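You operate a simulated robot arm through the tools that you are given. There is no shell and no other tool.

The job below is to be done with a simulated two-armed robot. You get a single attempt, and the scene is never put back.

## Task
Strip the motor: plug out, teal pipe and its ring off, green cap in, red knob open.
Fine: plug out first, into the white holder; pipe and ring on the blue plate; cap in the side pipe; knob last. Set down upright: short teal pipe.

The check looks at the end state, three seconds after you hand in, the way a careful person would. Anything else that was tipped, shoved, dropped, spilled or broken makes it a failure. A push-on lid holds only when it is set on centred and level and pressed home; a screw cap is set on level and turned clockwise until tight.

## Robot
Two 7-joint arms with fingered hands on one trunk that stands fixed in place. Base frame: the origin is at the foot of the trunk, x ahead of it, y to its left, z up. Units: m, rad, N and s.
The left shoulder is at [0.079, 0.125, 1.117], the right one opposite. With the tool pointing down near the work surface each hand reaches from about 0.46 to 0.82 m from the base axis, measured 20 degrees to its own side. Payload 3.6 kg a hand.
The TCP of each hand is the grasp point between the finger pads, 0.03 m short of the fingertips. In the tool frame z runs along the fingers and y along their closing line. The gripper opens to 0.104 m; its body begins 0.035 m behind the TCP. The gripper is a hand of 4 fingers: y runs from the thumb to the fingers, the wrist lies at [-0.015, -0.104, -0.178] in the tool frame, and closing takes about 1.5 s.
Orientation is that of the tool frame in the base frame, as a unit quaternion [x, y, z, w]. With the fingers straight down and the wrist toward the robot, the tool's x, y and z point along [0, 1, 0], [1, 0, 0] and [0, 0, -1] of the base frame.

## Interface
- The arms move only by the tool jog_arm. It takes "left_moves", "right_moves" or both (then of equal length, played together; a hand with none holds still); each is a list of rows, each a list of 6 numbers: the shift along the base's x, y, z in m, then the turn, a rotation vector about the base's x, y, z in rad. In form: [[dx, dy, dz, wx, wy, wz], ...]. A call has 1 to 20 rows; each row shifts and turns the commanded pose from where the row before left it. "left_fingers" and "right_fingers" are, for a hand that has rows, the gripper command, from -1 (shut) to 1 (fully open), values between in proportion, set as the call begins (left out, the last holds). A row lasts 0.2 s, in which the tool goes at most 0.05 m and 0.15 rad; a call with a longer step from one row to the next is refused whole, and so is a gripper value outside its range. A pose out of reach is approached as far as the arm can. The call stops where the force on the tool passes 40 N (or 10 N more than at its start, if that is more) or the arm is blocked; 0.2 s more then pass. The fingers move at their own pace (about 0.072 m/s each) and stop on an object; they squeeze with about 22 N. The grip force told is the motor's: it shows also when the fingers shut on nothing. Time passes only in rows, and 0.2 s behind the last, so rows that do not move let the fingers close. It gives the time, the measured TCP pose, the force on the tool (base axes), the opening and the grip force at its end, in the units of the frame above (readings bear some noise), with the torque about the TCP (base axes, N m) and any sound that the robot's microphone picked up.
- Cameras (640 x 400 px; columns grow to the right, rows downward): "scene" is now at [0.1916, -0.0333, 1.2623]; the picture's right is [-0.38, -0.92, 0.00], its down [-0.44, 0.18, -0.88] and it looks along [0.81, -0.34, -0.47] (base axes); focal length 214 px, centre (320, 200). "left" rides on the left gripper at [-0.061, -0.092, -0.13] in its tool frame; the picture's right is [-0.81, -0.27, 0.52], its down [0.53, -0.71, 0.46] and it looks along [0.24, 0.64, 0.72] (tool axes); focal length 275 px, centre (320, 200). "right" rides on the right gripper at [0.061, -0.092, -0.13] in its tool frame; the picture's right is [-0.81, 0.28, -0.52], its down [-0.53, -0.71, 0.46] and it looks along [-0.24, 0.65, 0.72] (tool axes); focal length 275 px, centre (320, 200). There is no depth. A picture from a camera that has moved, and an enlarged one, comes with that camera's place and axes in the base frame and with its lens.
- grab_frame(camera): a new picture of that camera. It takes no simulated time.
- raise_lower(by): moves the trunk up (or, below 0, down) by that many m; the arms and the scene camera ride with it, the base frame stays. It gives what a move gives, with no picture.
- curl_fingers(index, middle, ring, thumb_bend, thumb_turn, hand): sets how far each is bent, from 0 (flat) to 1 (curled in); at 0.3 the hand is open as for a grip, at 0.7 the pads meet at the TCP. One left out holds its place. A second passes; each finger stops where it meets its share of the squeeze, and holds until it gets a number again. A gripper value or a shape takes the hand back. It gives what a move gives, with no picture; readings hold the bend of each and the force on the fingers (four entries, about 0 where the hand has none), thumb and palm. thumb_turn goes from beside the hand (0) to across from the fingers (1), as for a grip.
- preshape(shape, hand): the hand has 4 fingers and takes this shape, open, in about a second: jaw (thumb against the fingers, like two jaws); tri (thumb and two fingers); tip (a fingertip pinch); poke (one finger out to press); point (the index stretched); flat (the hand flat); cup (the hand cupped); fist (a fist). The gripper value then closes the fingers along that shape, each until it touches; the sizes above hold for jaw. It gives what a move gives, with no picture.
- turn_head(pan, tilt): turns the head with the scene camera to pan (to the left, within 1.396 rad either way) and tilt (down, from -0.506 to 1.204), counted from straight ahead of the robot (the tilt from the chest, where the trunk bows). It gives what a move gives.
- zoom(camera, box): a new picture of the part [left, top, right, bottom] of that camera's present view, enlarged. It takes no simulated time.
- job_done(): hands the job in; it is judged then, once.

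Places have to be worked out from the pictures, the camera data and where the tool is seen. Open the grippers and draw the arms clear of the work before you hand the job in, unless the task says otherwise.

The tools are called after "Request:" as name(argument=value, ...) on one line, values as JSON. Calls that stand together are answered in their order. jog_arm: Moves the arms, as the interface text tells. Its arguments: {"type":"object","properties":{"left_moves":{"type":"array"},"left_fingers":{"type":"number"},"right_moves":{"type":"array"},"right_fingers":{"type":"number"}},"required":[]} The other tools are called the same way: raise_lower (by) moves the trunk up or down; preshape (shape, hand) gives the hand a shape; curl_fingers (index, middle, ring, thumb_bend, thumb_turn, hand) moves the fingers one by one; turn_head (pan, tilt) turns the head that bears the scene camera; grab_frame (camera) takes a picture; zoom (camera, box) takes an enlarged picture of a part of a camera's view; job_done () hands the job in.

At the start:

```text
t: 0.0
left_eef_pos: [0.5153, -0.0287, 1.1751]
left_orientation: [0.708, 0.707, 0.0, 0.0]
left_ft_force: [-0.6, -0.2, -0.8]
left_wrist_torque: [-0.01, -0.02, 0.03]
left_grip_width: 0.1037
left_grip_force: 0.1
left_shape: jaw
left_bend: [0.3, 0.3, 0.3, 0.3, 0.98]
left_finger forces: [0.1, 0.1, 0.0, 0.0, 0.0, 0.0]
right_eef_pos: [0.3785, -0.4436, 1.2609]
right_orientation: [0.708, 0.706, 0.0, 0.0]
right_ft_force: [-1.0, 1.0, -0.5]
right_wrist_torque: [0.02, 0.0, 0.0]
right_grip_width: 0.1035
right_grip_force: 0.0
right_shape: jaw
right_bend: [0.3, 0.3, 0.3, 0.3, 0.98]
right_finger forces: [0.0, 0.0, 0.0, 0.1, 0.1, 0.0]
trunk travel left (down, up): [-0.35, 0.186]
head pan, tilt (commanded): [-0.393, 0.492]
```

scene: 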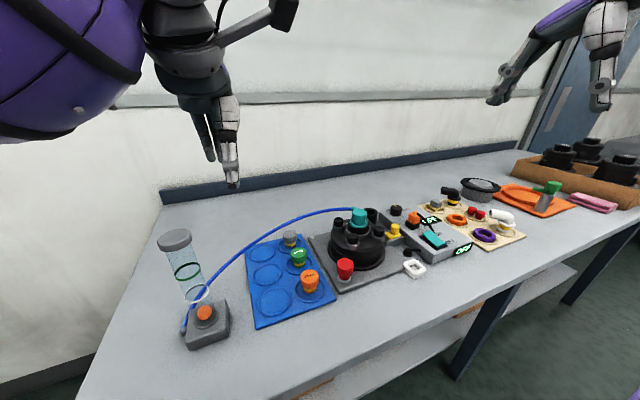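
right: 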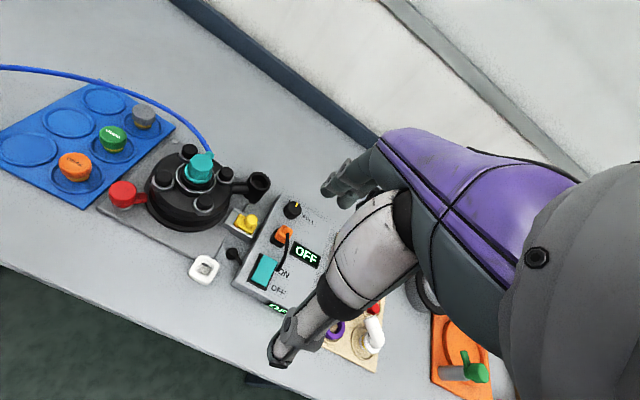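
left: 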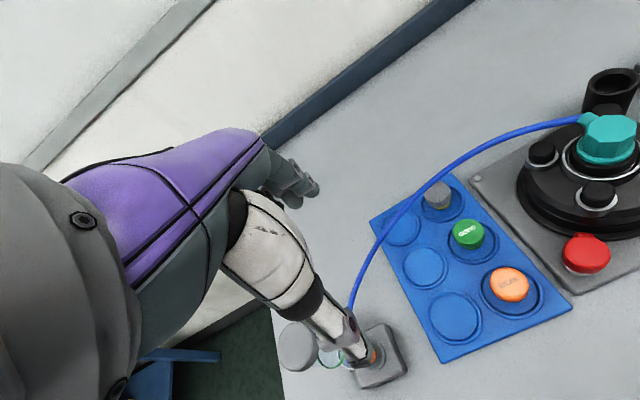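

I start by looking closely at the work area with enlarged pictures before moving anything.

Request:
zoom(camera="scene", box=[300, 180, 460, 300])

Request:
zoom(camera="scene", box=[150, 200, 350, 350])

Request:
zoom(camera="right", box=[80, 80, 320, 320])

Request:
zoom(camera="scene", box=[380, 120, 640, 280])

```text
3.33 times, centred on (380, 240) of scene
camera zoom: at [0.1916, -0.0333, 1.2623], right [-0.38, -0.92, 0.0], down [-0.44, 0.18, -0.88], along [0.81, -0.34, -0.47], focal length 715 px, centre (120, 67)
```

zoom: 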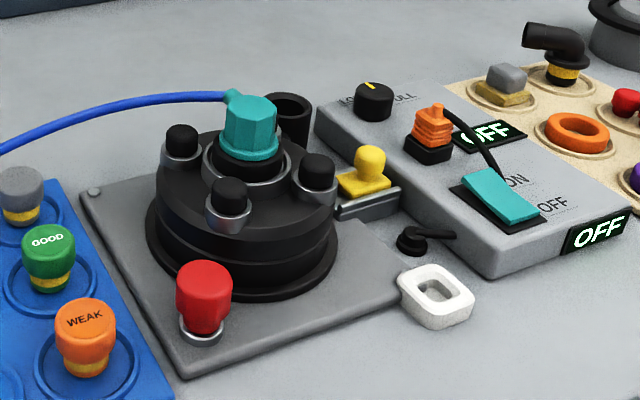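

```text
2.67 times, centred on (250, 275) of scene
camera zoom: at [0.1916, -0.0333, 1.2623], right [-0.38, -0.92, 0.0], down [-0.44, 0.18, -0.88], along [0.81, -0.34, -0.47], focal length 572 px, centre (507, 0)
```

zoom: 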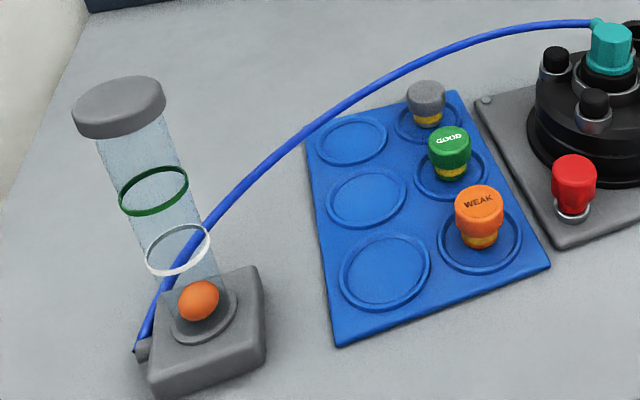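

```text
1.67 times, centred on (200, 200) of right
camera zoom: at [0.2862, -0.3815, 1.392], right [0.27, -0.81, 0.52], down [-0.71, -0.53, -0.46], along [0.64, -0.24, -0.72], focal length 459 px, centre (520, 200)
```

zoom: 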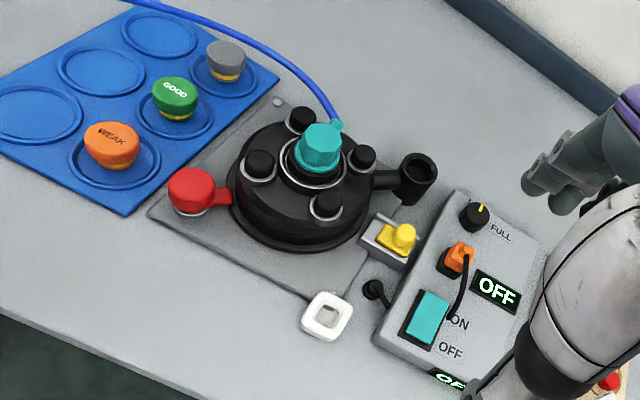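

```text
2.46 times, centred on (510, 200) of scene
camera zoom: at [0.1916, -0.0333, 1.2623], right [-0.38, -0.92, 0.0], down [-0.44, 0.18, -0.88], along [0.81, -0.34, -0.47], focal length 528 px, centre (-148, 200)
```

zoom: 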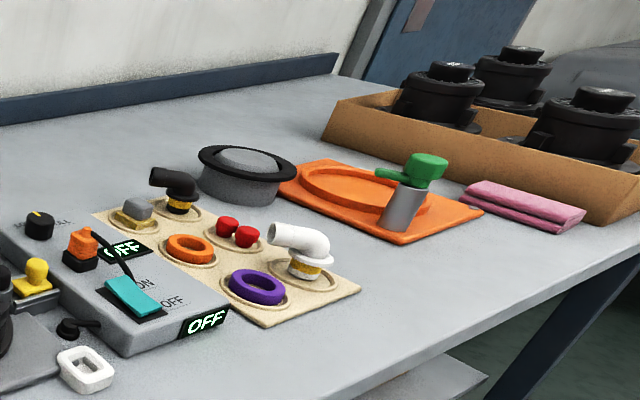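

The motor has a teal hex piece with the blue hose, a yellow plug in a gray slot, a red knob and a black side pipe. I zoom in further on the details to see what each piece is.

Request:
zoom(camera="scene", box=[330, 195, 394, 235])

Request:
zoom(camera="scene", box=[370, 210, 434, 280])

Request:
zoom(camera="right", box=[140, 130, 280, 230])

Request:
zoom(camera="left", box=[480, 50, 640, 250])

Request:
zoom(camera="right", box=[180, 190, 320, 310])

```text
10.00 times, centred on (362, 215) of scene
camera zoom: at [0.1916, -0.0333, 1.2623], right [-0.38, -0.92, 0.0], down [-0.44, 0.18, -0.88], along [0.81, -0.34, -0.47], focal length 2145 px, centre (-100, 50)
```

zoom: 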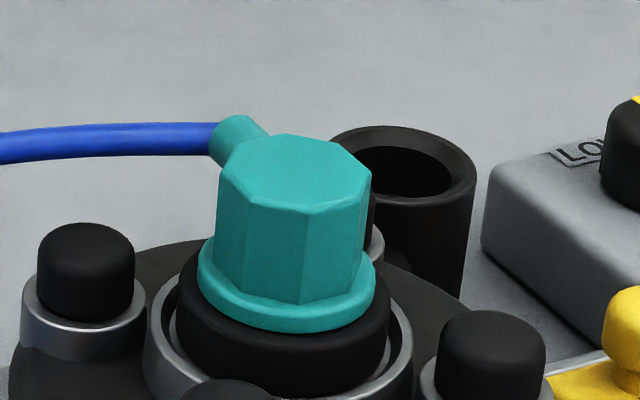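

```text
5.71 times, centred on (402, 245) of scene
camera zoom: at [0.1916, -0.0333, 1.2623], right [-0.38, -0.92, 0.0], down [-0.44, 0.18, -0.88], along [0.81, -0.34, -0.47], focal length 1226 px, centre (-149, -57)
```

zoom: 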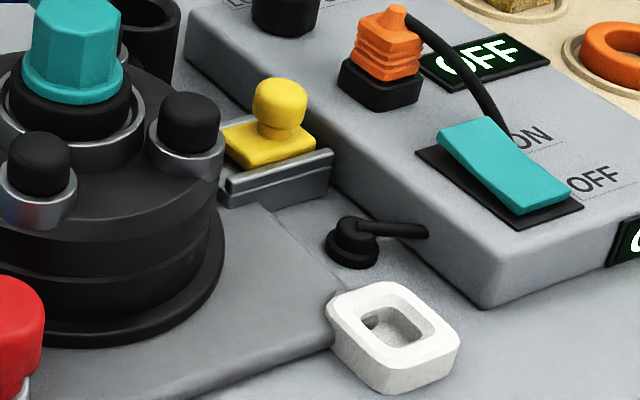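

```text
4.00 times, centred on (210, 180) of right
camera zoom: at [0.2862, -0.3815, 1.392], right [0.27, -0.81, 0.52], down [-0.71, -0.53, -0.46], along [0.64, -0.24, -0.72], focal length 1101 px, centre (760, 280)
```

zoom: 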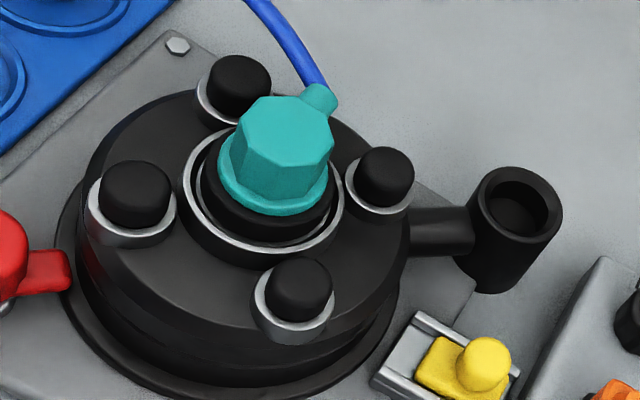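

```text
2.00 times, centred on (560, 150) of left
camera zoom: at [0.4256, -0.0907, 1.3057], right [-0.28, -0.81, -0.52], down [-0.71, 0.53, -0.46], along [0.64, 0.24, -0.72], focal length 551 px, centre (-160, 300)
```

zoom: 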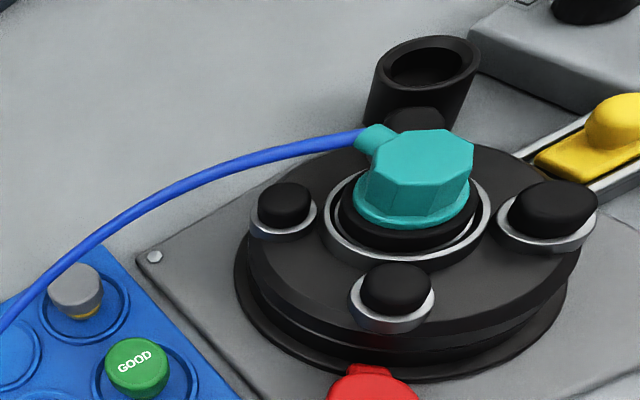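

```text
3.33 times, centred on (250, 250) of right
camera zoom: at [0.2862, -0.3815, 1.392], right [0.27, -0.81, 0.52], down [-0.71, -0.53, -0.46], along [0.64, -0.24, -0.72], focal length 918 px, centre (553, 33)
```

zoom: 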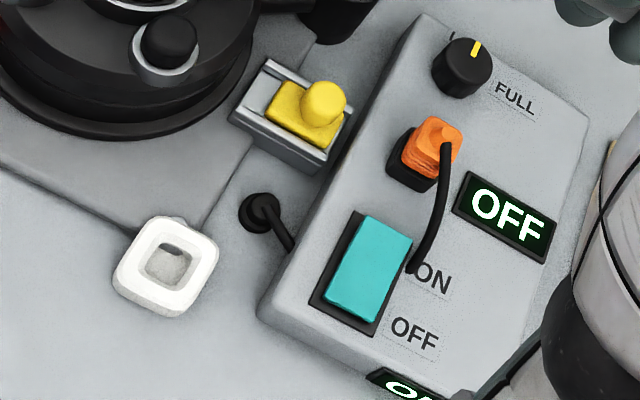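

From triangulating the scene and right-camera views I get: teal pipe top at about (0.576, -0.298, 0.98), bolts at ±0.0375 around it with tops at z≈0.947, orange plug top at about (0.574, -0.487, 0.935), and white holder at about (0.462, -0.397, 0.86). I move the right hand to look at the plug and holder from closer.

Request:
jog_arm(right_moves=[[0.02, -0.005, -0.03, 0, 0, 0], [0.02, -0.005, -0.03, 0, 0, 0], [0.02, -0.005, -0.03, 0, 0, 0], [0.02, -0.005, -0.03, 0, 0, 0], [0.02, 0, -0.03, 0, 0, 0]])

Request:
grab_frame(camera="right")

Request:
grab_frame(camera="scene")

```text
t: 1.2
left_eef_pos: [0.5161, -0.0287, 1.1752]
left_orientation: [0.707, 0.707, 0.0, 0.001]
left_ft_force: [-0.1, 0.5, -0.5]
left_wrist_torque: [0.0, 0.0, 0.01]
left_grip_width: 0.1035
left_grip_force: 0.0
left_shape: jaw
left_bend: [0.3, 0.3, 0.3, 0.3, 0.98]
left_finger forces: [0.0, 0.1, 0.0, 0.0, 0.0, 0.0]
right_eef_pos: [0.4794, -0.4621, 1.1096]
right_orientation: [0.708, 0.706, 0.0, 0.001]
right_ft_force: [-0.1, -0.4, -0.5]
right_wrist_torque: [0.02, 0.03, -0.02]
right_grip_width: 0.1036
right_grip_force: 0.0
right_shape: jaw
right_bend: [0.3, 0.3, 0.3, 0.3, 0.98]
right_finger forces: [0.0, 0.0, 0.0, 0.0, 0.0, 0.1]
trunk travel left (down, up): [-0.35, 0.186]
head pan, tilt (commanded): [-0.393, 0.492]
```

```text
taken
camera right: at [0.3875, -0.4021, 1.2409], right [0.27, -0.81, 0.52], down [-0.71, -0.53, -0.46], along [0.65, -0.24, -0.72], focal length 275 px, centre (320, 200)
```

right: 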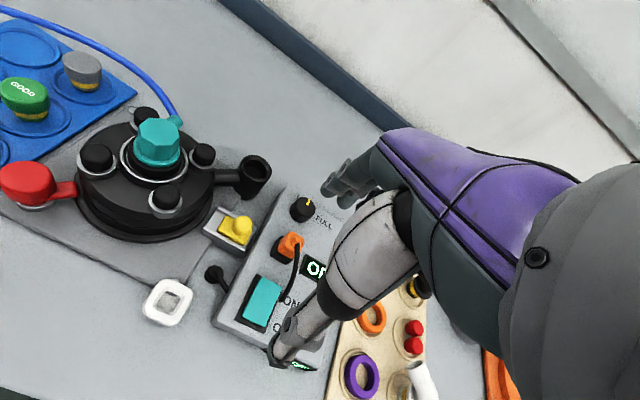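

```text
taken
camera scene: at [0.1921, -0.0334, 1.2622], right [-0.38, -0.92, 0.0], down [-0.44, 0.18, -0.88], along [0.81, -0.34, -0.47], focal length 214 px, centre (320, 200)
```

scene: 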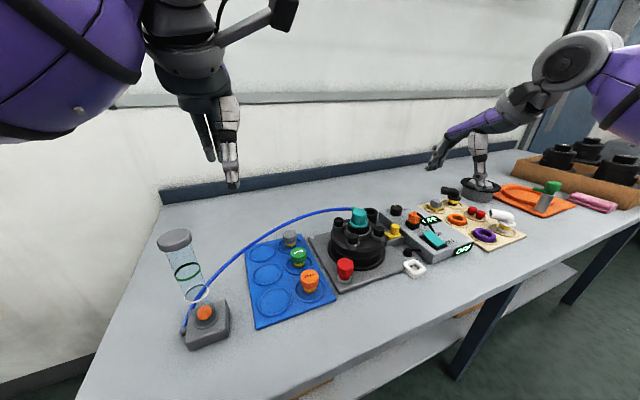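

The hand now shows the plug region closer. I enlarge the plug, holder, and knob areas to find their shapes and orientation.

Request:
zoom(camera="right", box=[180, 180, 340, 340])

Request:
zoom(camera="right", box=[0, 80, 280, 280])

Request:
zoom(camera="scene", box=[320, 240, 370, 290])

Request:
zoom(camera="scene", box=[395, 200, 455, 250])

Request:
zoom(camera="scene", box=[270, 220, 340, 310])

```text
2.50 times, centred on (260, 260) of right
camera zoom: at [0.3875, -0.4021, 1.2409], right [0.27, -0.81, 0.52], down [-0.71, -0.53, -0.46], along [0.65, -0.24, -0.72], focal length 688 px, centre (470, 50)
```

zoom: 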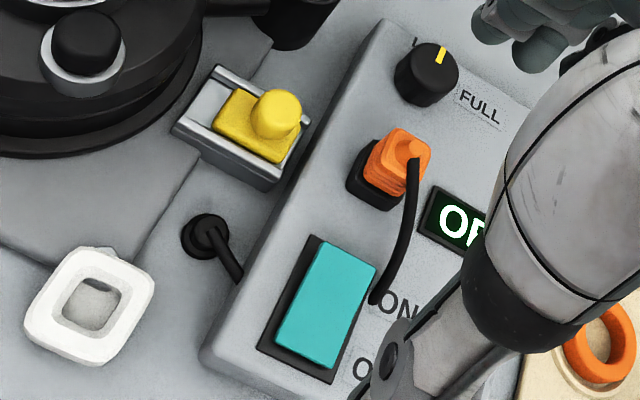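

```text
2.00 times, centred on (140, 180) of right
camera zoom: at [0.3875, -0.4021, 1.2409], right [0.27, -0.81, 0.52], down [-0.71, -0.53, -0.46], along [0.65, -0.24, -0.72], focal length 551 px, centre (680, 240)
```

zoom: 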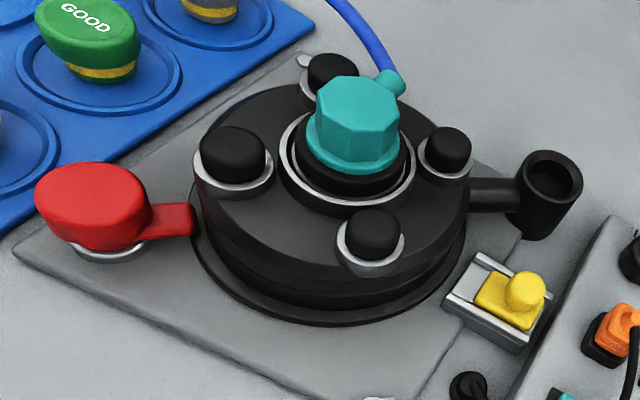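

```text
8.00 times, centred on (345, 265) of scene
camera zoom: at [0.1921, -0.0334, 1.2622], right [-0.38, -0.92, 0.0], down [-0.44, 0.18, -0.88], along [0.81, -0.34, -0.47], focal length 1716 px, centre (120, -320)
```

zoom: 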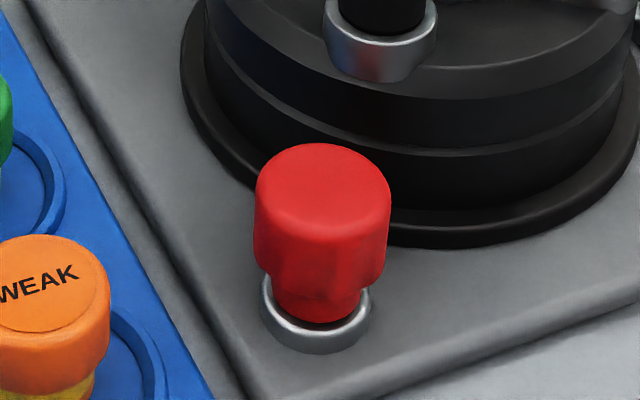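

```text
8.00 times, centred on (425, 225) of scene
camera zoom: at [0.1921, -0.0334, 1.2622], right [-0.38, -0.92, 0.0], down [-0.44, 0.18, -0.88], along [0.81, -0.34, -0.47], focal length 1716 px, centre (-520, 0)
```

zoom: 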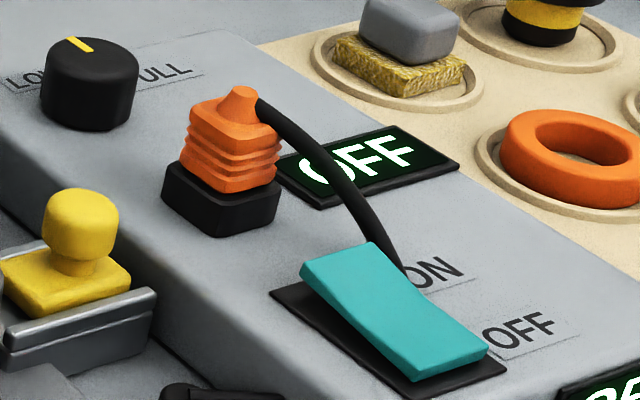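

```text
4.44 times, centred on (305, 265) of scene
camera zoom: at [0.1921, -0.0334, 1.2622], right [-0.38, -0.92, 0.0], down [-0.44, 0.18, -0.88], along [0.81, -0.34, -0.47], focal length 953 px, centre (387, -89)
```

zoom: 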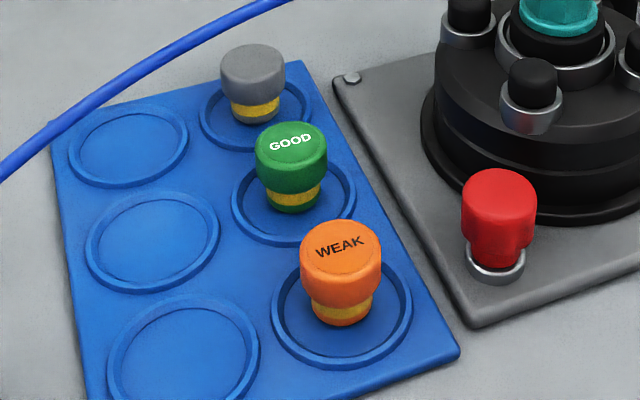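

The orange plug sits in a black socket with its cable, and the blue plate holds three stoppers including a green one. I check the other green item on the orange tray so I pick the right cap.

Request:
zoom(camera="scene", box=[500, 165, 640, 235])

Request:
zoom(camera="scene", box=[430, 170, 530, 250])

Request:
zoom(camera="scene", box=[150, 220, 240, 360])

```text
4.57 times, centred on (570, 200) of scene
camera zoom: at [0.1921, -0.0334, 1.2622], right [-0.38, -0.92, 0.0], down [-0.44, 0.18, -0.88], along [0.81, -0.34, -0.47], focal length 980 px, centre (-823, 200)
```

zoom: 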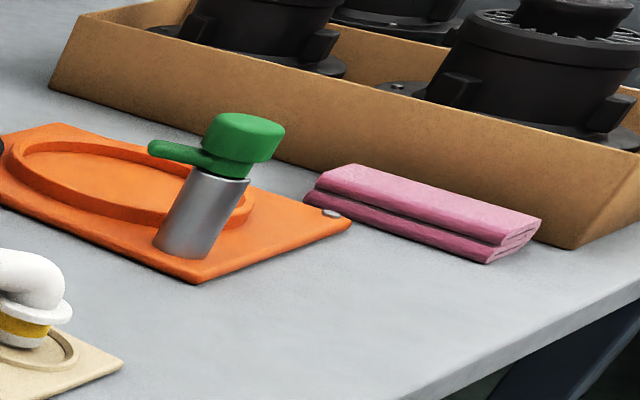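

```text
5.00 times, centred on (480, 210) of scene
camera zoom: at [0.1921, -0.0334, 1.2622], right [-0.38, -0.92, 0.0], down [-0.44, 0.18, -0.88], along [0.81, -0.34, -0.47], focal length 1072 px, centre (-480, 150)
```

zoom: 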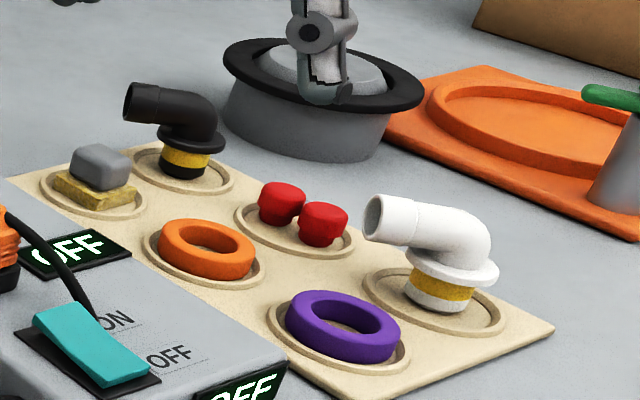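

```text
2.86 times, centred on (195, 290) of scene
camera zoom: at [0.1921, -0.0334, 1.2622], right [-0.38, -0.92, 0.0], down [-0.44, 0.18, -0.88], along [0.81, -0.34, -0.47], focal length 613 px, centre (677, -57)
```

zoom: 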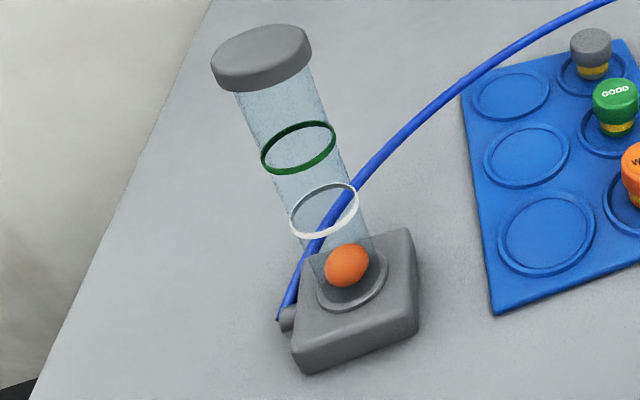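

The green "GOOD" stopper (≈29 mm stem) is the fitting cap for the side pipe. Before approaching, I try the hand shapes in mid-air with the right hand to see which one is slim enough for the plug.

Request:
preshape(shape="tip", hand="right")

Request:
zoom(camera="scene", box=[400, 80, 560, 220])

Request:
grab_frame(camera="right")

```text
t: 2.1
left_eef_pos: [0.5173, -0.0291, 1.1757]
left_orientation: [0.708, 0.706, 0.0, 0.0]
left_ft_force: [-0.4, -0.3, -0.4]
left_wrist_torque: [-0.01, 0.03, -0.01]
left_grip_width: 0.1035
left_grip_force: 0.1
left_shape: jaw
left_bend: [0.3, 0.3, 0.3, 0.3, 0.98]
left_finger forces: [0.0, 0.1, 0.0, 0.0, 0.1, 0.0]
right_eef_pos: [0.4778, -0.4625, 1.1106]
right_orientation: [0.708, 0.706, -0.001, 0.0]
right_ft_force: [0.0, -0.2, 0.2]
right_wrist_torque: [-0.02, 0.02, 0.03]
right_grip_width: 0.1038
right_grip_force: 0.2
right_shape: tip
right_bend: [0.3, 0.98, 0.99, 0.3, 0.98]
right_finger forces: [0.0, 0.1, 0.1, 0.0, 0.1, 0.0]
trunk travel left (down, up): [-0.35, 0.186]
head pan, tilt (commanded): [-0.393, 0.492]
```

```text
2.86 times, centred on (480, 150) of scene
camera zoom: at [0.1916, -0.0333, 1.2623], right [-0.38, -0.92, 0.0], down [-0.44, 0.18, -0.88], along [0.81, -0.34, -0.47], focal length 613 px, centre (-137, 343)
```

zoom: 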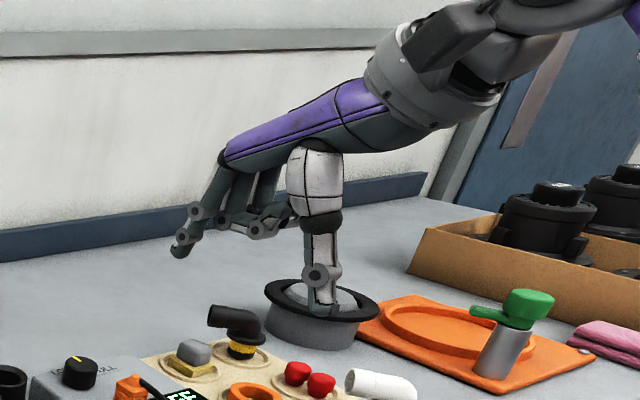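

```text
taken
camera right: at [0.3866, -0.4019, 1.2417], right [0.27, -0.81, 0.52], down [-0.71, -0.53, -0.46], along [0.64, -0.24, -0.72], focal length 275 px, centre (320, 200)
```

right: 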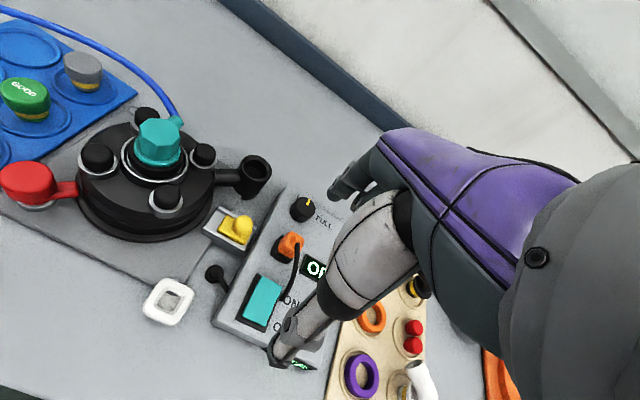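

Tip shape curls the middle and ring fingers; jaw with a limited opening should be steadier for the plug. I go back to jaw, narrow the opening to about 5 cm, and move above the plug with a safe height to look.

Request:
preshape(shape="jaw", hand="right")

Request:
jog_arm(right_moves=[[0.024, -0.006, -0.02, 0, 0, 0], [0.024, -0.006, -0.02, 0, 0, 0], [0.024, -0.006, -0.02, 0, 0, 0], [0.024, -0.006, -0.02, 0, 0, 0], [0, 0, 0, 0, 0, 0], [0, 0, 0, 0, 0, 0]], right_fingers=-0.04)

Request:
grab_frame(camera="right")

Request:
zoom(camera="scene", box=[360, 100, 520, 260])

```text
t: 3.0
left_eef_pos: [0.5166, -0.0291, 1.1753]
left_orientation: [0.708, 0.706, -0.001, 0.0]
left_ft_force: [-0.4, 0.6, 0.5]
left_wrist_torque: [-0.03, -0.02, 0.03]
left_grip_width: 0.1038
left_grip_force: 0.1
left_shape: jaw
left_bend: [0.3, 0.3, 0.3, 0.3, 0.98]
left_finger forces: [0.0, 0.0, 0.0, 0.0, 0.0, 0.1]
right_eef_pos: [0.4782, -0.4619, 1.1116]
right_orientation: [0.708, 0.706, 0.0, 0.0]
right_ft_force: [-0.6, 0.1, -0.6]
right_wrist_torque: [-0.02, -0.02, 0.0]
right_grip_width: 0.1036
right_grip_force: 0.0
right_shape: jaw
right_bend: [0.3, 0.3, 0.3, 0.3, 0.98]
right_finger forces: [0.0, 0.1, 0.0, 0.0, 0.0, 0.1]
trunk travel left (down, up): [-0.35, 0.186]
head pan, tilt (commanded): [-0.393, 0.492]
```

```text
t: 4.4
left_eef_pos: [0.5167, -0.0293, 1.1752]
left_orientation: [0.708, 0.706, 0.001, 0.0]
left_ft_force: [0.4, 0.5, -0.3]
left_wrist_torque: [-0.01, -0.01, 0.02]
left_grip_width: 0.1039
left_grip_force: 0.0
left_shape: jaw
left_bend: [0.3, 0.3, 0.3, 0.3, 0.98]
left_finger forces: [0.1, 0.0, 0.1, 0.1, 0.0, 0.0]
right_eef_pos: [0.5764, -0.4882, 1.0307]
right_orientation: [0.707, 0.707, 0.0, 0.0]
right_ft_force: [-0.3, -0.4, -0.9]
right_wrist_torque: [-0.02, 0.02, 0.01]
right_grip_width: 0.0503
right_grip_force: 0.0
right_shape: jaw
right_bend: [0.74, 0.45, 0.42, 0.7, 1.0]
right_finger forces: [0.0, 0.0, 0.0, 0.0, 0.1, 0.0]
trunk travel left (down, up): [-0.35, 0.186]
head pan, tilt (commanded): [-0.393, 0.492]
```

```text
taken
camera right: at [0.4846, -0.4264, 1.162], right [0.27, -0.81, 0.52], down [-0.71, -0.53, -0.46], along [0.64, -0.24, -0.72], focal length 275 px, centre (320, 200)
```

right: 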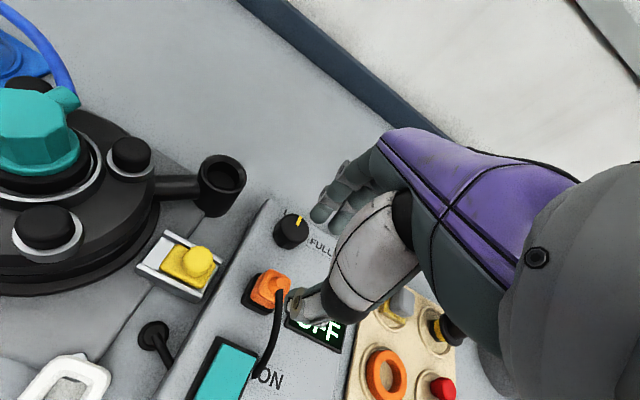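

```text
2.50 times, centred on (440, 180) of scene
camera zoom: at [0.1919, -0.0333, 1.2623], right [-0.38, -0.92, 0.0], down [-0.44, 0.18, -0.88], along [0.81, -0.34, -0.47], focal length 536 px, centre (20, 250)
```

zoom: 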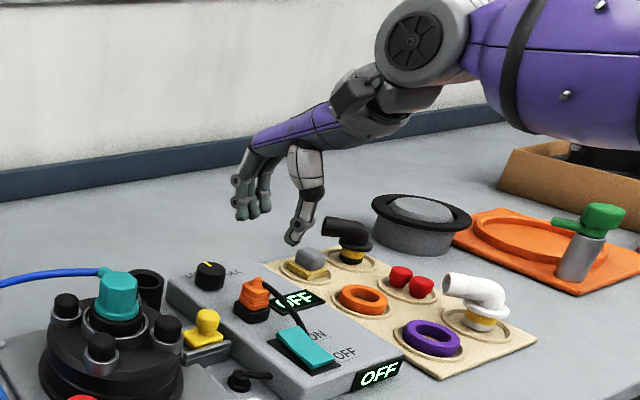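

The fingers settled at ~5 cm opening; I zoom in on the hand to see the exact finger geometry and the plug beneath it.

Request:
zoom(camera="scene", box=[410, 150, 470, 200])

Request:
zoom(camera="right", box=[230, 170, 390, 300])

Request:
jog_arm(right_moves=[[0, 0, 0, 0, 0, 0], [0, 0, 0, 0, 0, 0]])

```text
8.00 times, centred on (440, 175) of scene
camera zoom: at [0.1919, -0.0333, 1.2623], right [-0.38, -0.92, 0.0], down [-0.44, 0.18, -0.88], along [0.81, -0.34, -0.47], focal length 1716 px, centre (-640, 400)
```

zoom: 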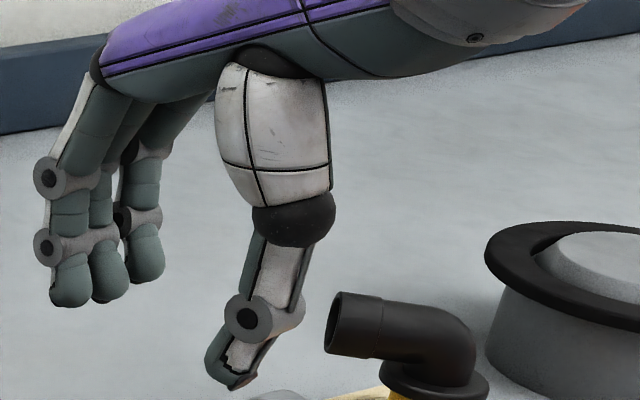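

```text
3.08 times, centred on (310, 235) of right
camera zoom: at [0.4846, -0.4264, 1.162], right [0.27, -0.81, 0.52], down [-0.71, -0.53, -0.46], along [0.64, -0.24, -0.72], focal length 847 px, centre (351, 92)
```

zoom: 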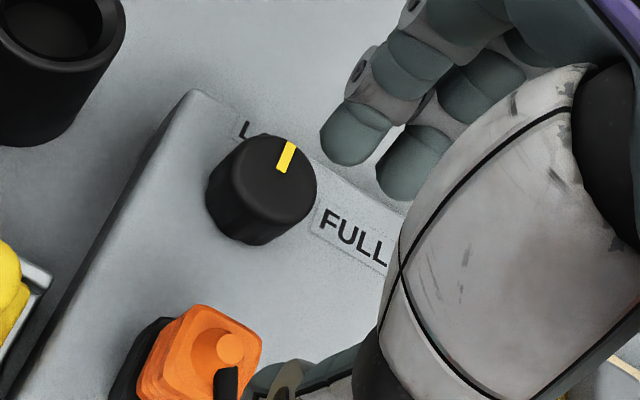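

```text
t: 5.0
left_eef_pos: [0.5161, -0.0282, 1.1751]
left_orientation: [0.708, 0.707, 0.0, 0.0]
left_ft_force: [0.1, -1.0, 0.2]
left_wrist_torque: [0.01, -0.02, -0.04]
left_grip_width: 0.1034
left_grip_force: 0.0
left_shape: jaw
left_bend: [0.3, 0.3, 0.3, 0.3, 0.98]
left_finger forces: [0.0, 0.1, 0.0, 0.0, 0.1, 0.1]
right_eef_pos: [0.5759, -0.4867, 1.032]
right_orientation: [0.708, 0.706, 0.0, -0.001]
right_ft_force: [0.1, -1.0, 0.3]
right_wrist_torque: [0.03, 0.04, 0.01]
right_grip_width: 0.0504
right_grip_force: 0.0
right_shape: jaw
right_bend: [0.74, 0.45, 0.42, 0.7, 1.0]
right_finger forces: [0.1, 0.0, 0.1, 0.1, 0.0, 0.0]
trunk travel left (down, up): [-0.35, 0.186]
head pan, tilt (commanded): [-0.393, 0.492]
```

The plug appears right where expected beneath the TCP. I enlarge it in both cameras for a precise position and height.

Request:
zoom(camera="scene", box=[395, 203, 435, 228])

Request:
zoom(camera="right", box=[225, 250, 305, 320])

Request:
zoom(camera="right", box=[0, 280, 180, 400])

Request:
zoom(camera="scene", box=[395, 250, 435, 285])

```text
16.00 times, centred on (415, 216) of scene
camera zoom: at [0.1915, -0.0333, 1.2623], right [-0.38, -0.92, 0.0], down [-0.44, 0.18, -0.88], along [0.81, -0.34, -0.47], focal length 3432 px, centre (-1200, -48)
```

zoom: 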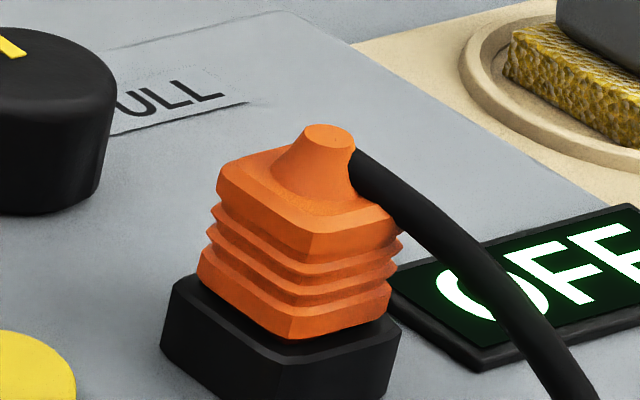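

```text
5.71 times, centred on (265, 285) of right
camera zoom: at [0.4841, -0.4264, 1.1623], right [0.27, -0.81, 0.52], down [-0.71, -0.53, -0.46], along [0.64, -0.24, -0.72], focal length 1573 px, centre (634, -286)
```

zoom: 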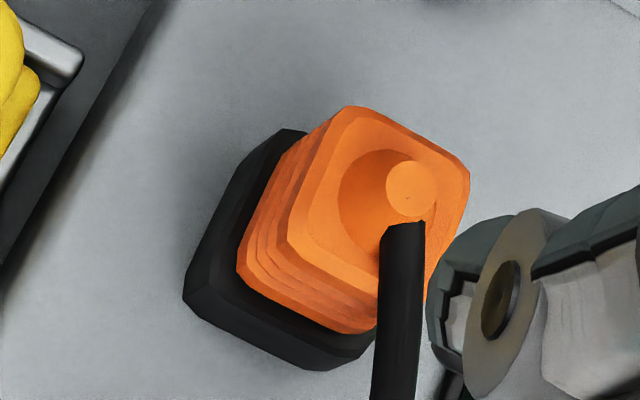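

```text
3.33 times, centred on (90, 340) of right
camera zoom: at [0.4841, -0.4264, 1.1623], right [0.27, -0.81, 0.52], down [-0.71, -0.53, -0.46], along [0.64, -0.24, -0.72], focal length 918 px, centre (1087, -267)
```

zoom: 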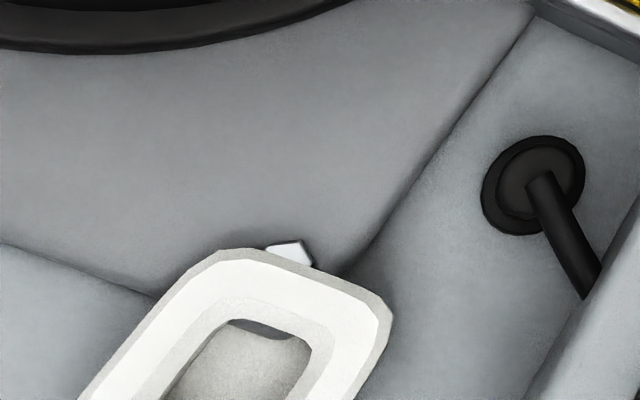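

```text
11.43 times, centred on (415, 268) of scene
camera zoom: at [0.1915, -0.0333, 1.2623], right [-0.38, -0.92, 0.0], down [-0.44, 0.18, -0.88], along [0.81, -0.34, -0.47], focal length 2451 px, centre (-766, -571)
```

zoom: 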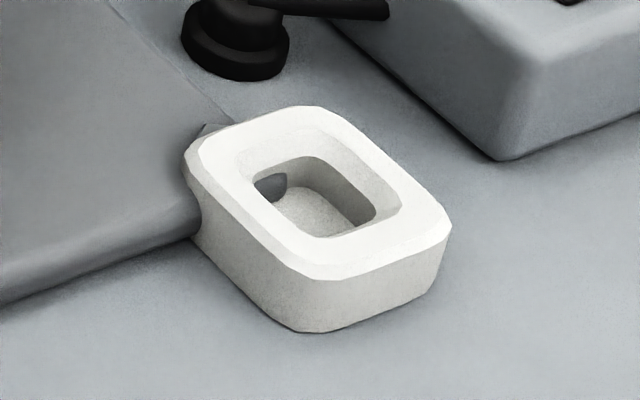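

Triangulation puts the plug centre at about (0.577, -0.492), its top face at z≈0.926 and the black socket top at z≈0.907. I descend to TCP z≈0.955 and check clearance before the last bit.

Request:
jog_arm(right_moves=[[0.001, -0.004, -0.025, 0, 0, 0], [0, 0, -0.025, 0, 0, 0], [0, 0, -0.025, 0, 0, 0], [0, 0, 0, 0, 0, 0]])

Request:
zoom(camera="right", box=[240, 170, 400, 300])

Request:
zoom(camera="scene", box=[390, 180, 454, 230])

```text
t: 6.0
left_eef_pos: [0.5161, -0.0269, 1.1757]
left_orientation: [0.708, 0.707, 0.0, -0.001]
left_ft_force: [1.0, 0.8, -0.3]
left_wrist_torque: [0.0, 0.0, -0.04]
left_grip_width: 0.1037
left_grip_force: 0.1
left_shape: jaw
left_bend: [0.3, 0.3, 0.3, 0.3, 0.98]
left_finger forces: [0.0, 0.0, 0.0, 0.0, 0.0, 0.0]
right_eef_pos: [0.5766, -0.4903, 0.9563]
right_orientation: [0.707, 0.707, 0.0, 0.001]
right_ft_force: [-0.8, 0.3, -0.8]
right_wrist_torque: [0.03, 0.0, 0.01]
right_grip_width: 0.0503
right_grip_force: 0.1
right_shape: jaw
right_bend: [0.74, 0.45, 0.42, 0.7, 1.0]
right_finger forces: [0.0, 0.0, 0.0, 0.0, 0.0, 0.0]
trunk travel left (down, up): [-0.35, 0.186]
head pan, tilt (commanded): [-0.393, 0.492]
```

```text
3.08 times, centred on (320, 235) of right
camera zoom: at [0.4847, -0.4298, 1.0874], right [0.27, -0.81, 0.52], down [-0.71, -0.53, -0.46], along [0.65, -0.24, -0.72], focal length 847 px, centre (320, 92)
```

zoom: 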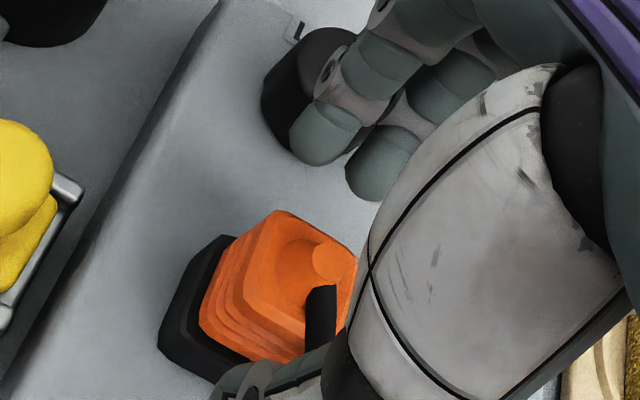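

```text
8.00 times, centred on (422, 205) of scene
camera zoom: at [0.1914, -0.0332, 1.2624], right [-0.38, -0.92, 0.0], down [-0.44, 0.18, -0.88], along [0.81, -0.34, -0.47], focal length 1716 px, centre (-496, 160)
```

zoom: 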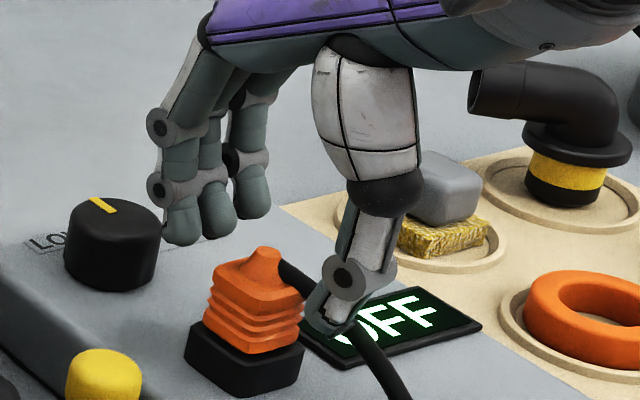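

The thumb and fingers straddle the plug and clear the dial and switch. I lower another 15 mm so the fingertips sit just above the black socket rim and close the hand on the orange body.

Request:
jog_arm(right_moves=[[0, 0, -0.015, 0, 0, 0], [0, 0, 0, 0, 0, 0]])

Request:
zoom(camera="scene", box=[390, 180, 454, 230])

Request:
zoom(camera="right", box=[240, 170, 400, 300])

```text
t: 6.6
left_eef_pos: [0.5164, -0.0283, 1.1755]
left_orientation: [0.707, 0.707, 0.0, 0.0]
left_ft_force: [-0.1, 1.0, 1.1]
left_wrist_torque: [0.01, 0.01, 0.05]
left_grip_width: 0.1039
left_grip_force: 0.1
left_shape: jaw
left_bend: [0.3, 0.3, 0.3, 0.3, 0.98]
left_finger forces: [0.1, 0.1, 0.0, 0.0, 0.0, 0.0]
right_eef_pos: [0.5765, -0.489, 0.9408]
right_orientation: [0.708, 0.707, 0.0, 0.0]
right_ft_force: [-0.2, -1.3, 0.5]
right_wrist_torque: [0.02, 0.02, 0.02]
right_grip_width: 0.0505
right_grip_force: 0.2
right_shape: jaw
right_bend: [0.74, 0.45, 0.42, 0.7, 1.0]
right_finger forces: [0.0, 0.0, 0.0, 0.1, 0.0, 0.1]
trunk travel left (down, up): [-0.35, 0.186]
head pan, tilt (commanded): [-0.393, 0.492]
```

```text
8.00 times, centred on (422, 205) of scene
camera zoom: at [0.1915, -0.0332, 1.2623], right [-0.38, -0.92, 0.0], down [-0.44, 0.18, -0.88], along [0.81, -0.34, -0.47], focal length 1716 px, centre (-496, 160)
```

zoom: 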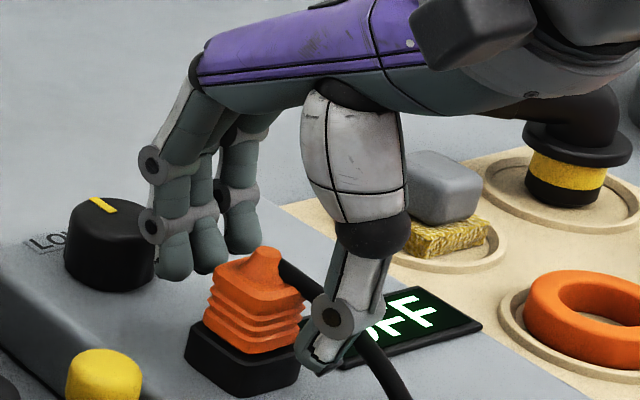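

```text
3.08 times, centred on (320, 235) of right
camera zoom: at [0.4847, -0.4293, 1.0718], right [0.27, -0.81, 0.52], down [-0.71, -0.53, -0.46], along [0.65, -0.24, -0.72], focal length 847 px, centre (320, 92)
```

zoom: 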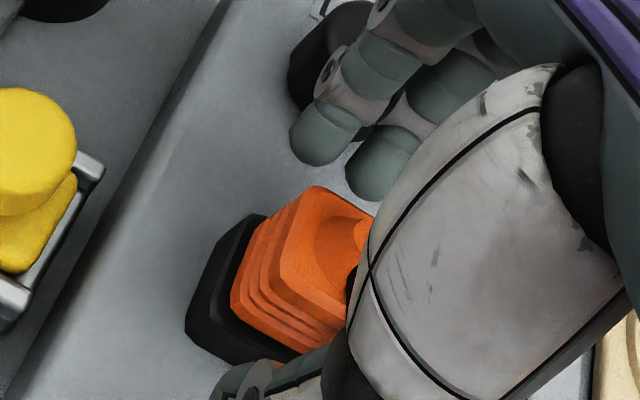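

The plug is centred between thumb and index/middle fingertips. I close the fingers on it and wait.

Request:
jog_arm(right_moves=[[0, 0, 0, 0, 0, 0], [0, 0, 0, 0, 0, 0], [0, 0, 0, 0, 0, 0], [0, 0, 0, 0, 0, 0], [0, 0, 0, 0, 0, 0], [0, 0, 0, 0, 0, 0]], right_fingers=-1)

Request:
zoom(camera="scene", box=[390, 180, 454, 230])

Request:
zoom(camera="right", box=[240, 170, 400, 300])

```text
t: 8.0
left_eef_pos: [0.516, -0.0293, 1.175]
left_orientation: [0.708, 0.706, 0.0, 0.0]
left_ft_force: [0.3, 0.2, 0.0]
left_wrist_torque: [0.03, -0.05, 0.02]
left_grip_width: 0.1037
left_grip_force: 0.0
left_shape: jaw
left_bend: [0.3, 0.3, 0.3, 0.3, 0.98]
left_finger forces: [0.1, 0.0, 0.0, 0.0, 0.1, 0.0]
right_eef_pos: [0.5768, -0.4913, 0.9415]
right_orientation: [0.708, 0.706, 0.0, 0.001]
right_ft_force: [-1.0, 1.1, -1.8]
right_wrist_torque: [0.04, 0.09, 0.05]
right_grip_width: 0.0208
right_grip_force: 21.7
right_shape: jaw
right_bend: [0.73, 0.57, 0.63, 0.75, 1.0]
right_finger forces: [11.3, 6.2, 0.0, 0.0, 19.1, 0.1]
trunk travel left (down, up): [-0.35, 0.186]
head pan, tilt (commanded): [-0.393, 0.492]
```

```text
8.00 times, centred on (422, 205) of scene
camera zoom: at [0.1916, -0.0334, 1.2623], right [-0.38, -0.92, 0.0], down [-0.44, 0.18, -0.88], along [0.81, -0.34, -0.47], focal length 1716 px, centre (-496, 160)
```

zoom: 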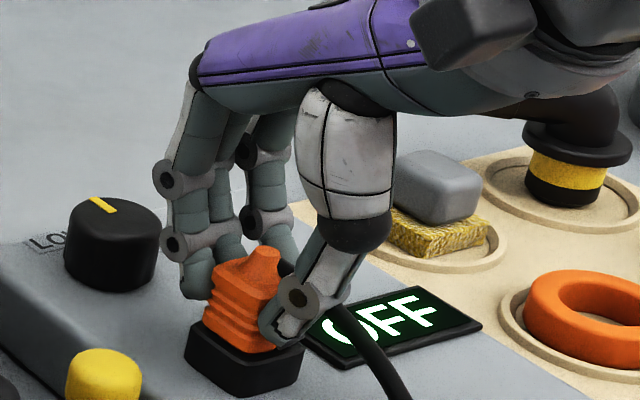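

```text
3.08 times, centred on (320, 235) of right
camera zoom: at [0.4846, -0.4296, 1.0716], right [0.27, -0.81, 0.52], down [-0.71, -0.53, -0.46], along [0.64, -0.24, -0.72], focal length 847 px, centre (320, 92)
```

zoom: 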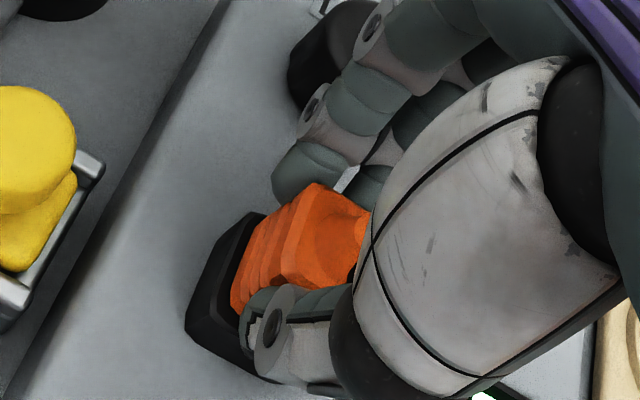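

The grip holds: index 11 N, middle 6 N, thumb 19 N on the orange body. Now I pull straight up gently and watch the force.

Request:
jog_arm(right_moves=[[0, 0, 0.004, 0, 0, 0], [0, 0, 0.004, 0, 0, 0], [0, 0, 0.004, 0, 0, 0], [0, 0, 0.004, 0, 0, 0], [0, 0, 0.004, 0, 0, 0]])

Request:
zoom(camera="scene", box=[390, 180, 454, 230])

```text
t: 9.2
left_eef_pos: [0.5161, -0.0302, 1.1748]
left_orientation: [0.707, 0.707, 0.001, 0.0]
left_ft_force: [-0.5, -0.2, 0.3]
left_wrist_torque: [0.01, 0.02, 0.0]
left_grip_width: 0.1038
left_grip_force: 0.2
left_shape: jaw
left_bend: [0.3, 0.3, 0.3, 0.3, 0.98]
left_finger forces: [0.0, 0.0, 0.0, 0.0, 0.0, 0.0]
right_eef_pos: [0.5755, -0.4912, 0.9618]
right_orientation: [0.708, 0.707, 0.001, 0.001]
right_ft_force: [-0.7, -0.4, -0.3]
right_wrist_torque: [-0.03, 0.02, 0.01]
right_grip_width: 0.0204
right_grip_force: 22.2
right_shape: jaw
right_bend: [0.73, 0.57, 0.63, 0.75, 1.0]
right_finger forces: [12.6, 6.6, 0.1, 0.1, 19.2, 0.0]
trunk travel left (down, up): [-0.35, 0.186]
head pan, tilt (commanded): [-0.393, 0.492]
```

```text
8.00 times, centred on (422, 205) of scene
camera zoom: at [0.1916, -0.0333, 1.2623], right [-0.38, -0.92, 0.0], down [-0.44, 0.18, -0.88], along [0.81, -0.34, -0.47], focal length 1716 px, centre (-496, 160)
```

zoom: 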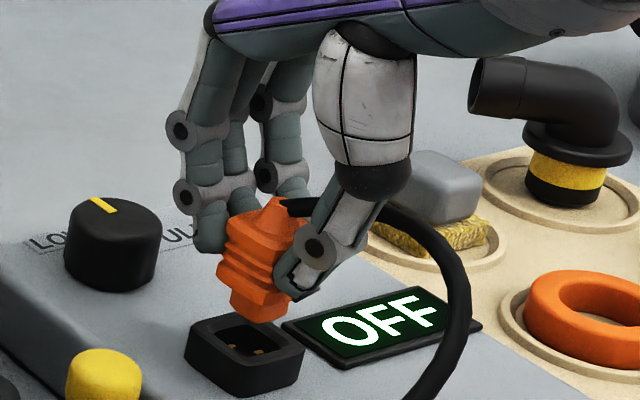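

The plug is out of its socket. I zoom in to judge its tilt in the grasp and the shape of the insert part.

Request:
zoom(camera="scene", box=[400, 195, 440, 225])

Request:
zoom(camera="right", box=[240, 190, 360, 300])

```text
13.33 times, centred on (420, 210) of scene
camera zoom: at [0.1916, -0.0333, 1.2623], right [-0.38, -0.92, 0.0], down [-0.44, 0.18, -0.88], along [0.81, -0.34, -0.47], focal length 2860 px, centre (-1013, 67)
```

zoom: 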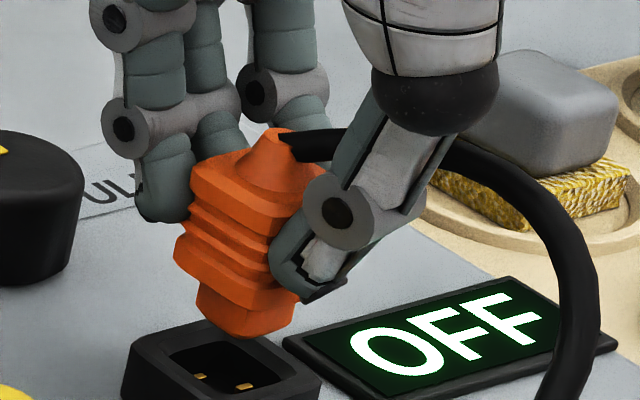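

```text
3.64 times, centred on (300, 245) of right
camera zoom: at [0.4833, -0.43, 1.0923], right [0.27, -0.81, 0.52], down [-0.71, -0.53, -0.46], along [0.65, -0.24, -0.72], focal length 1001 px, centre (393, 36)
```

zoom: 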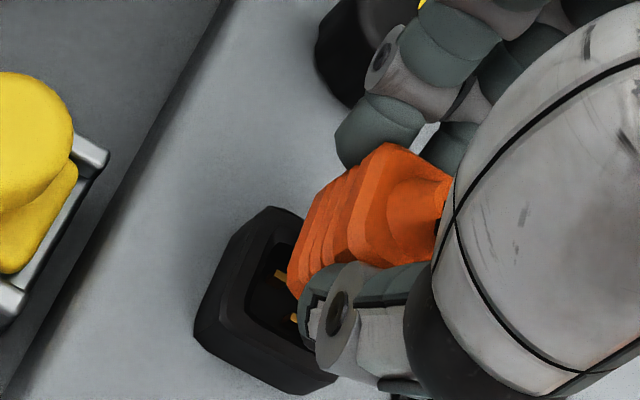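

The plug hangs nearly vertical with a narrower insert (~18×14 mm) below. I carry it at low height over to above the white holder at about (0.465, -0.400), then check alignment.

Request:
jog_arm(right_moves=[[-0.01, 0.005, 0.012, 0, 0, 0], [-0.025, 0.018, 0, 0, 0, 0], [-0.025, 0.02, 0, 0, 0, 0], [-0.025, 0.02, 0, 0, 0, 0], [-0.022, 0.02, 0, 0, 0, 0], [-0.004, 0.006, 0, 0, 0, 0], [0, 0, 0, 0, 0, 0]])

Request:
zoom(camera="scene", box=[385, 200, 455, 285])

Request:
grab_frame(camera="right")

```text
t: 10.8
left_eef_pos: [0.516, -0.0292, 1.1752]
left_orientation: [0.708, 0.707, 0.001, 0.0]
left_ft_force: [-1.1, -0.1, -0.9]
left_wrist_torque: [0.03, 0.0, 0.02]
left_grip_width: 0.1036
left_grip_force: 0.0
left_shape: jaw
left_bend: [0.3, 0.3, 0.3, 0.3, 0.98]
left_finger forces: [0.0, 0.0, 0.1, 0.1, 0.0, 0.0]
right_eef_pos: [0.4642, -0.4003, 0.9726]
right_orientation: [0.708, 0.706, 0.0, 0.001]
right_ft_force: [-0.7, -0.1, -0.4]
right_wrist_torque: [0.0, 0.01, 0.0]
right_grip_width: 0.0204
right_grip_force: 22.1
right_shape: jaw
right_bend: [0.73, 0.57, 0.63, 0.75, 1.0]
right_finger forces: [12.5, 6.5, 0.0, 0.0, 18.9, 0.1]
trunk travel left (down, up): [-0.35, 0.186]
head pan, tilt (commanded): [-0.393, 0.492]
```

```text
4.71 times, centred on (420, 242) of scene
camera zoom: at [0.1916, -0.0333, 1.2623], right [-0.38, -0.92, 0.0], down [-0.44, 0.18, -0.88], along [0.81, -0.34, -0.47], focal length 1009 px, centre (-151, 0)
```

zoom: 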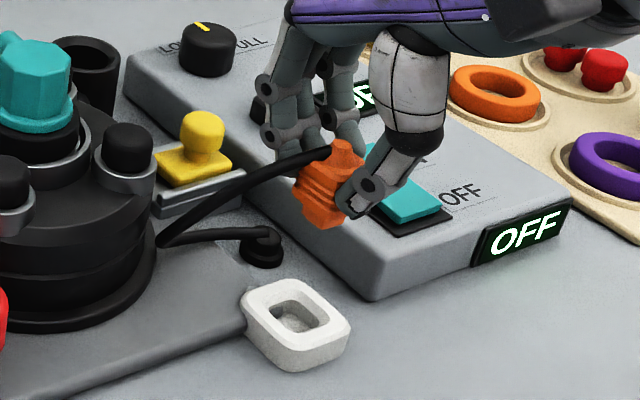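

```text
taken
camera right: at [0.3724, -0.34, 1.1042], right [0.27, -0.81, 0.52], down [-0.71, -0.53, -0.46], along [0.65, -0.25, -0.72], focal length 275 px, centre (320, 200)
```

right: 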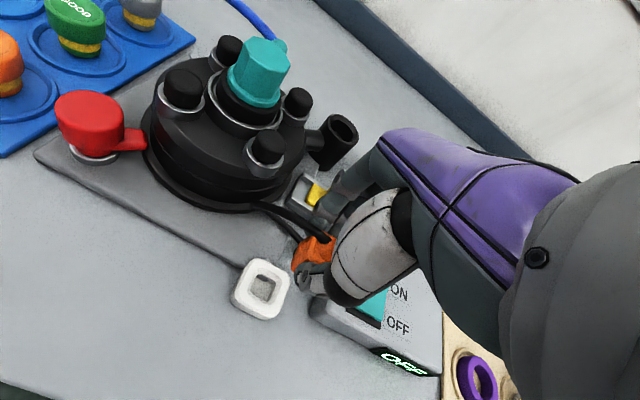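

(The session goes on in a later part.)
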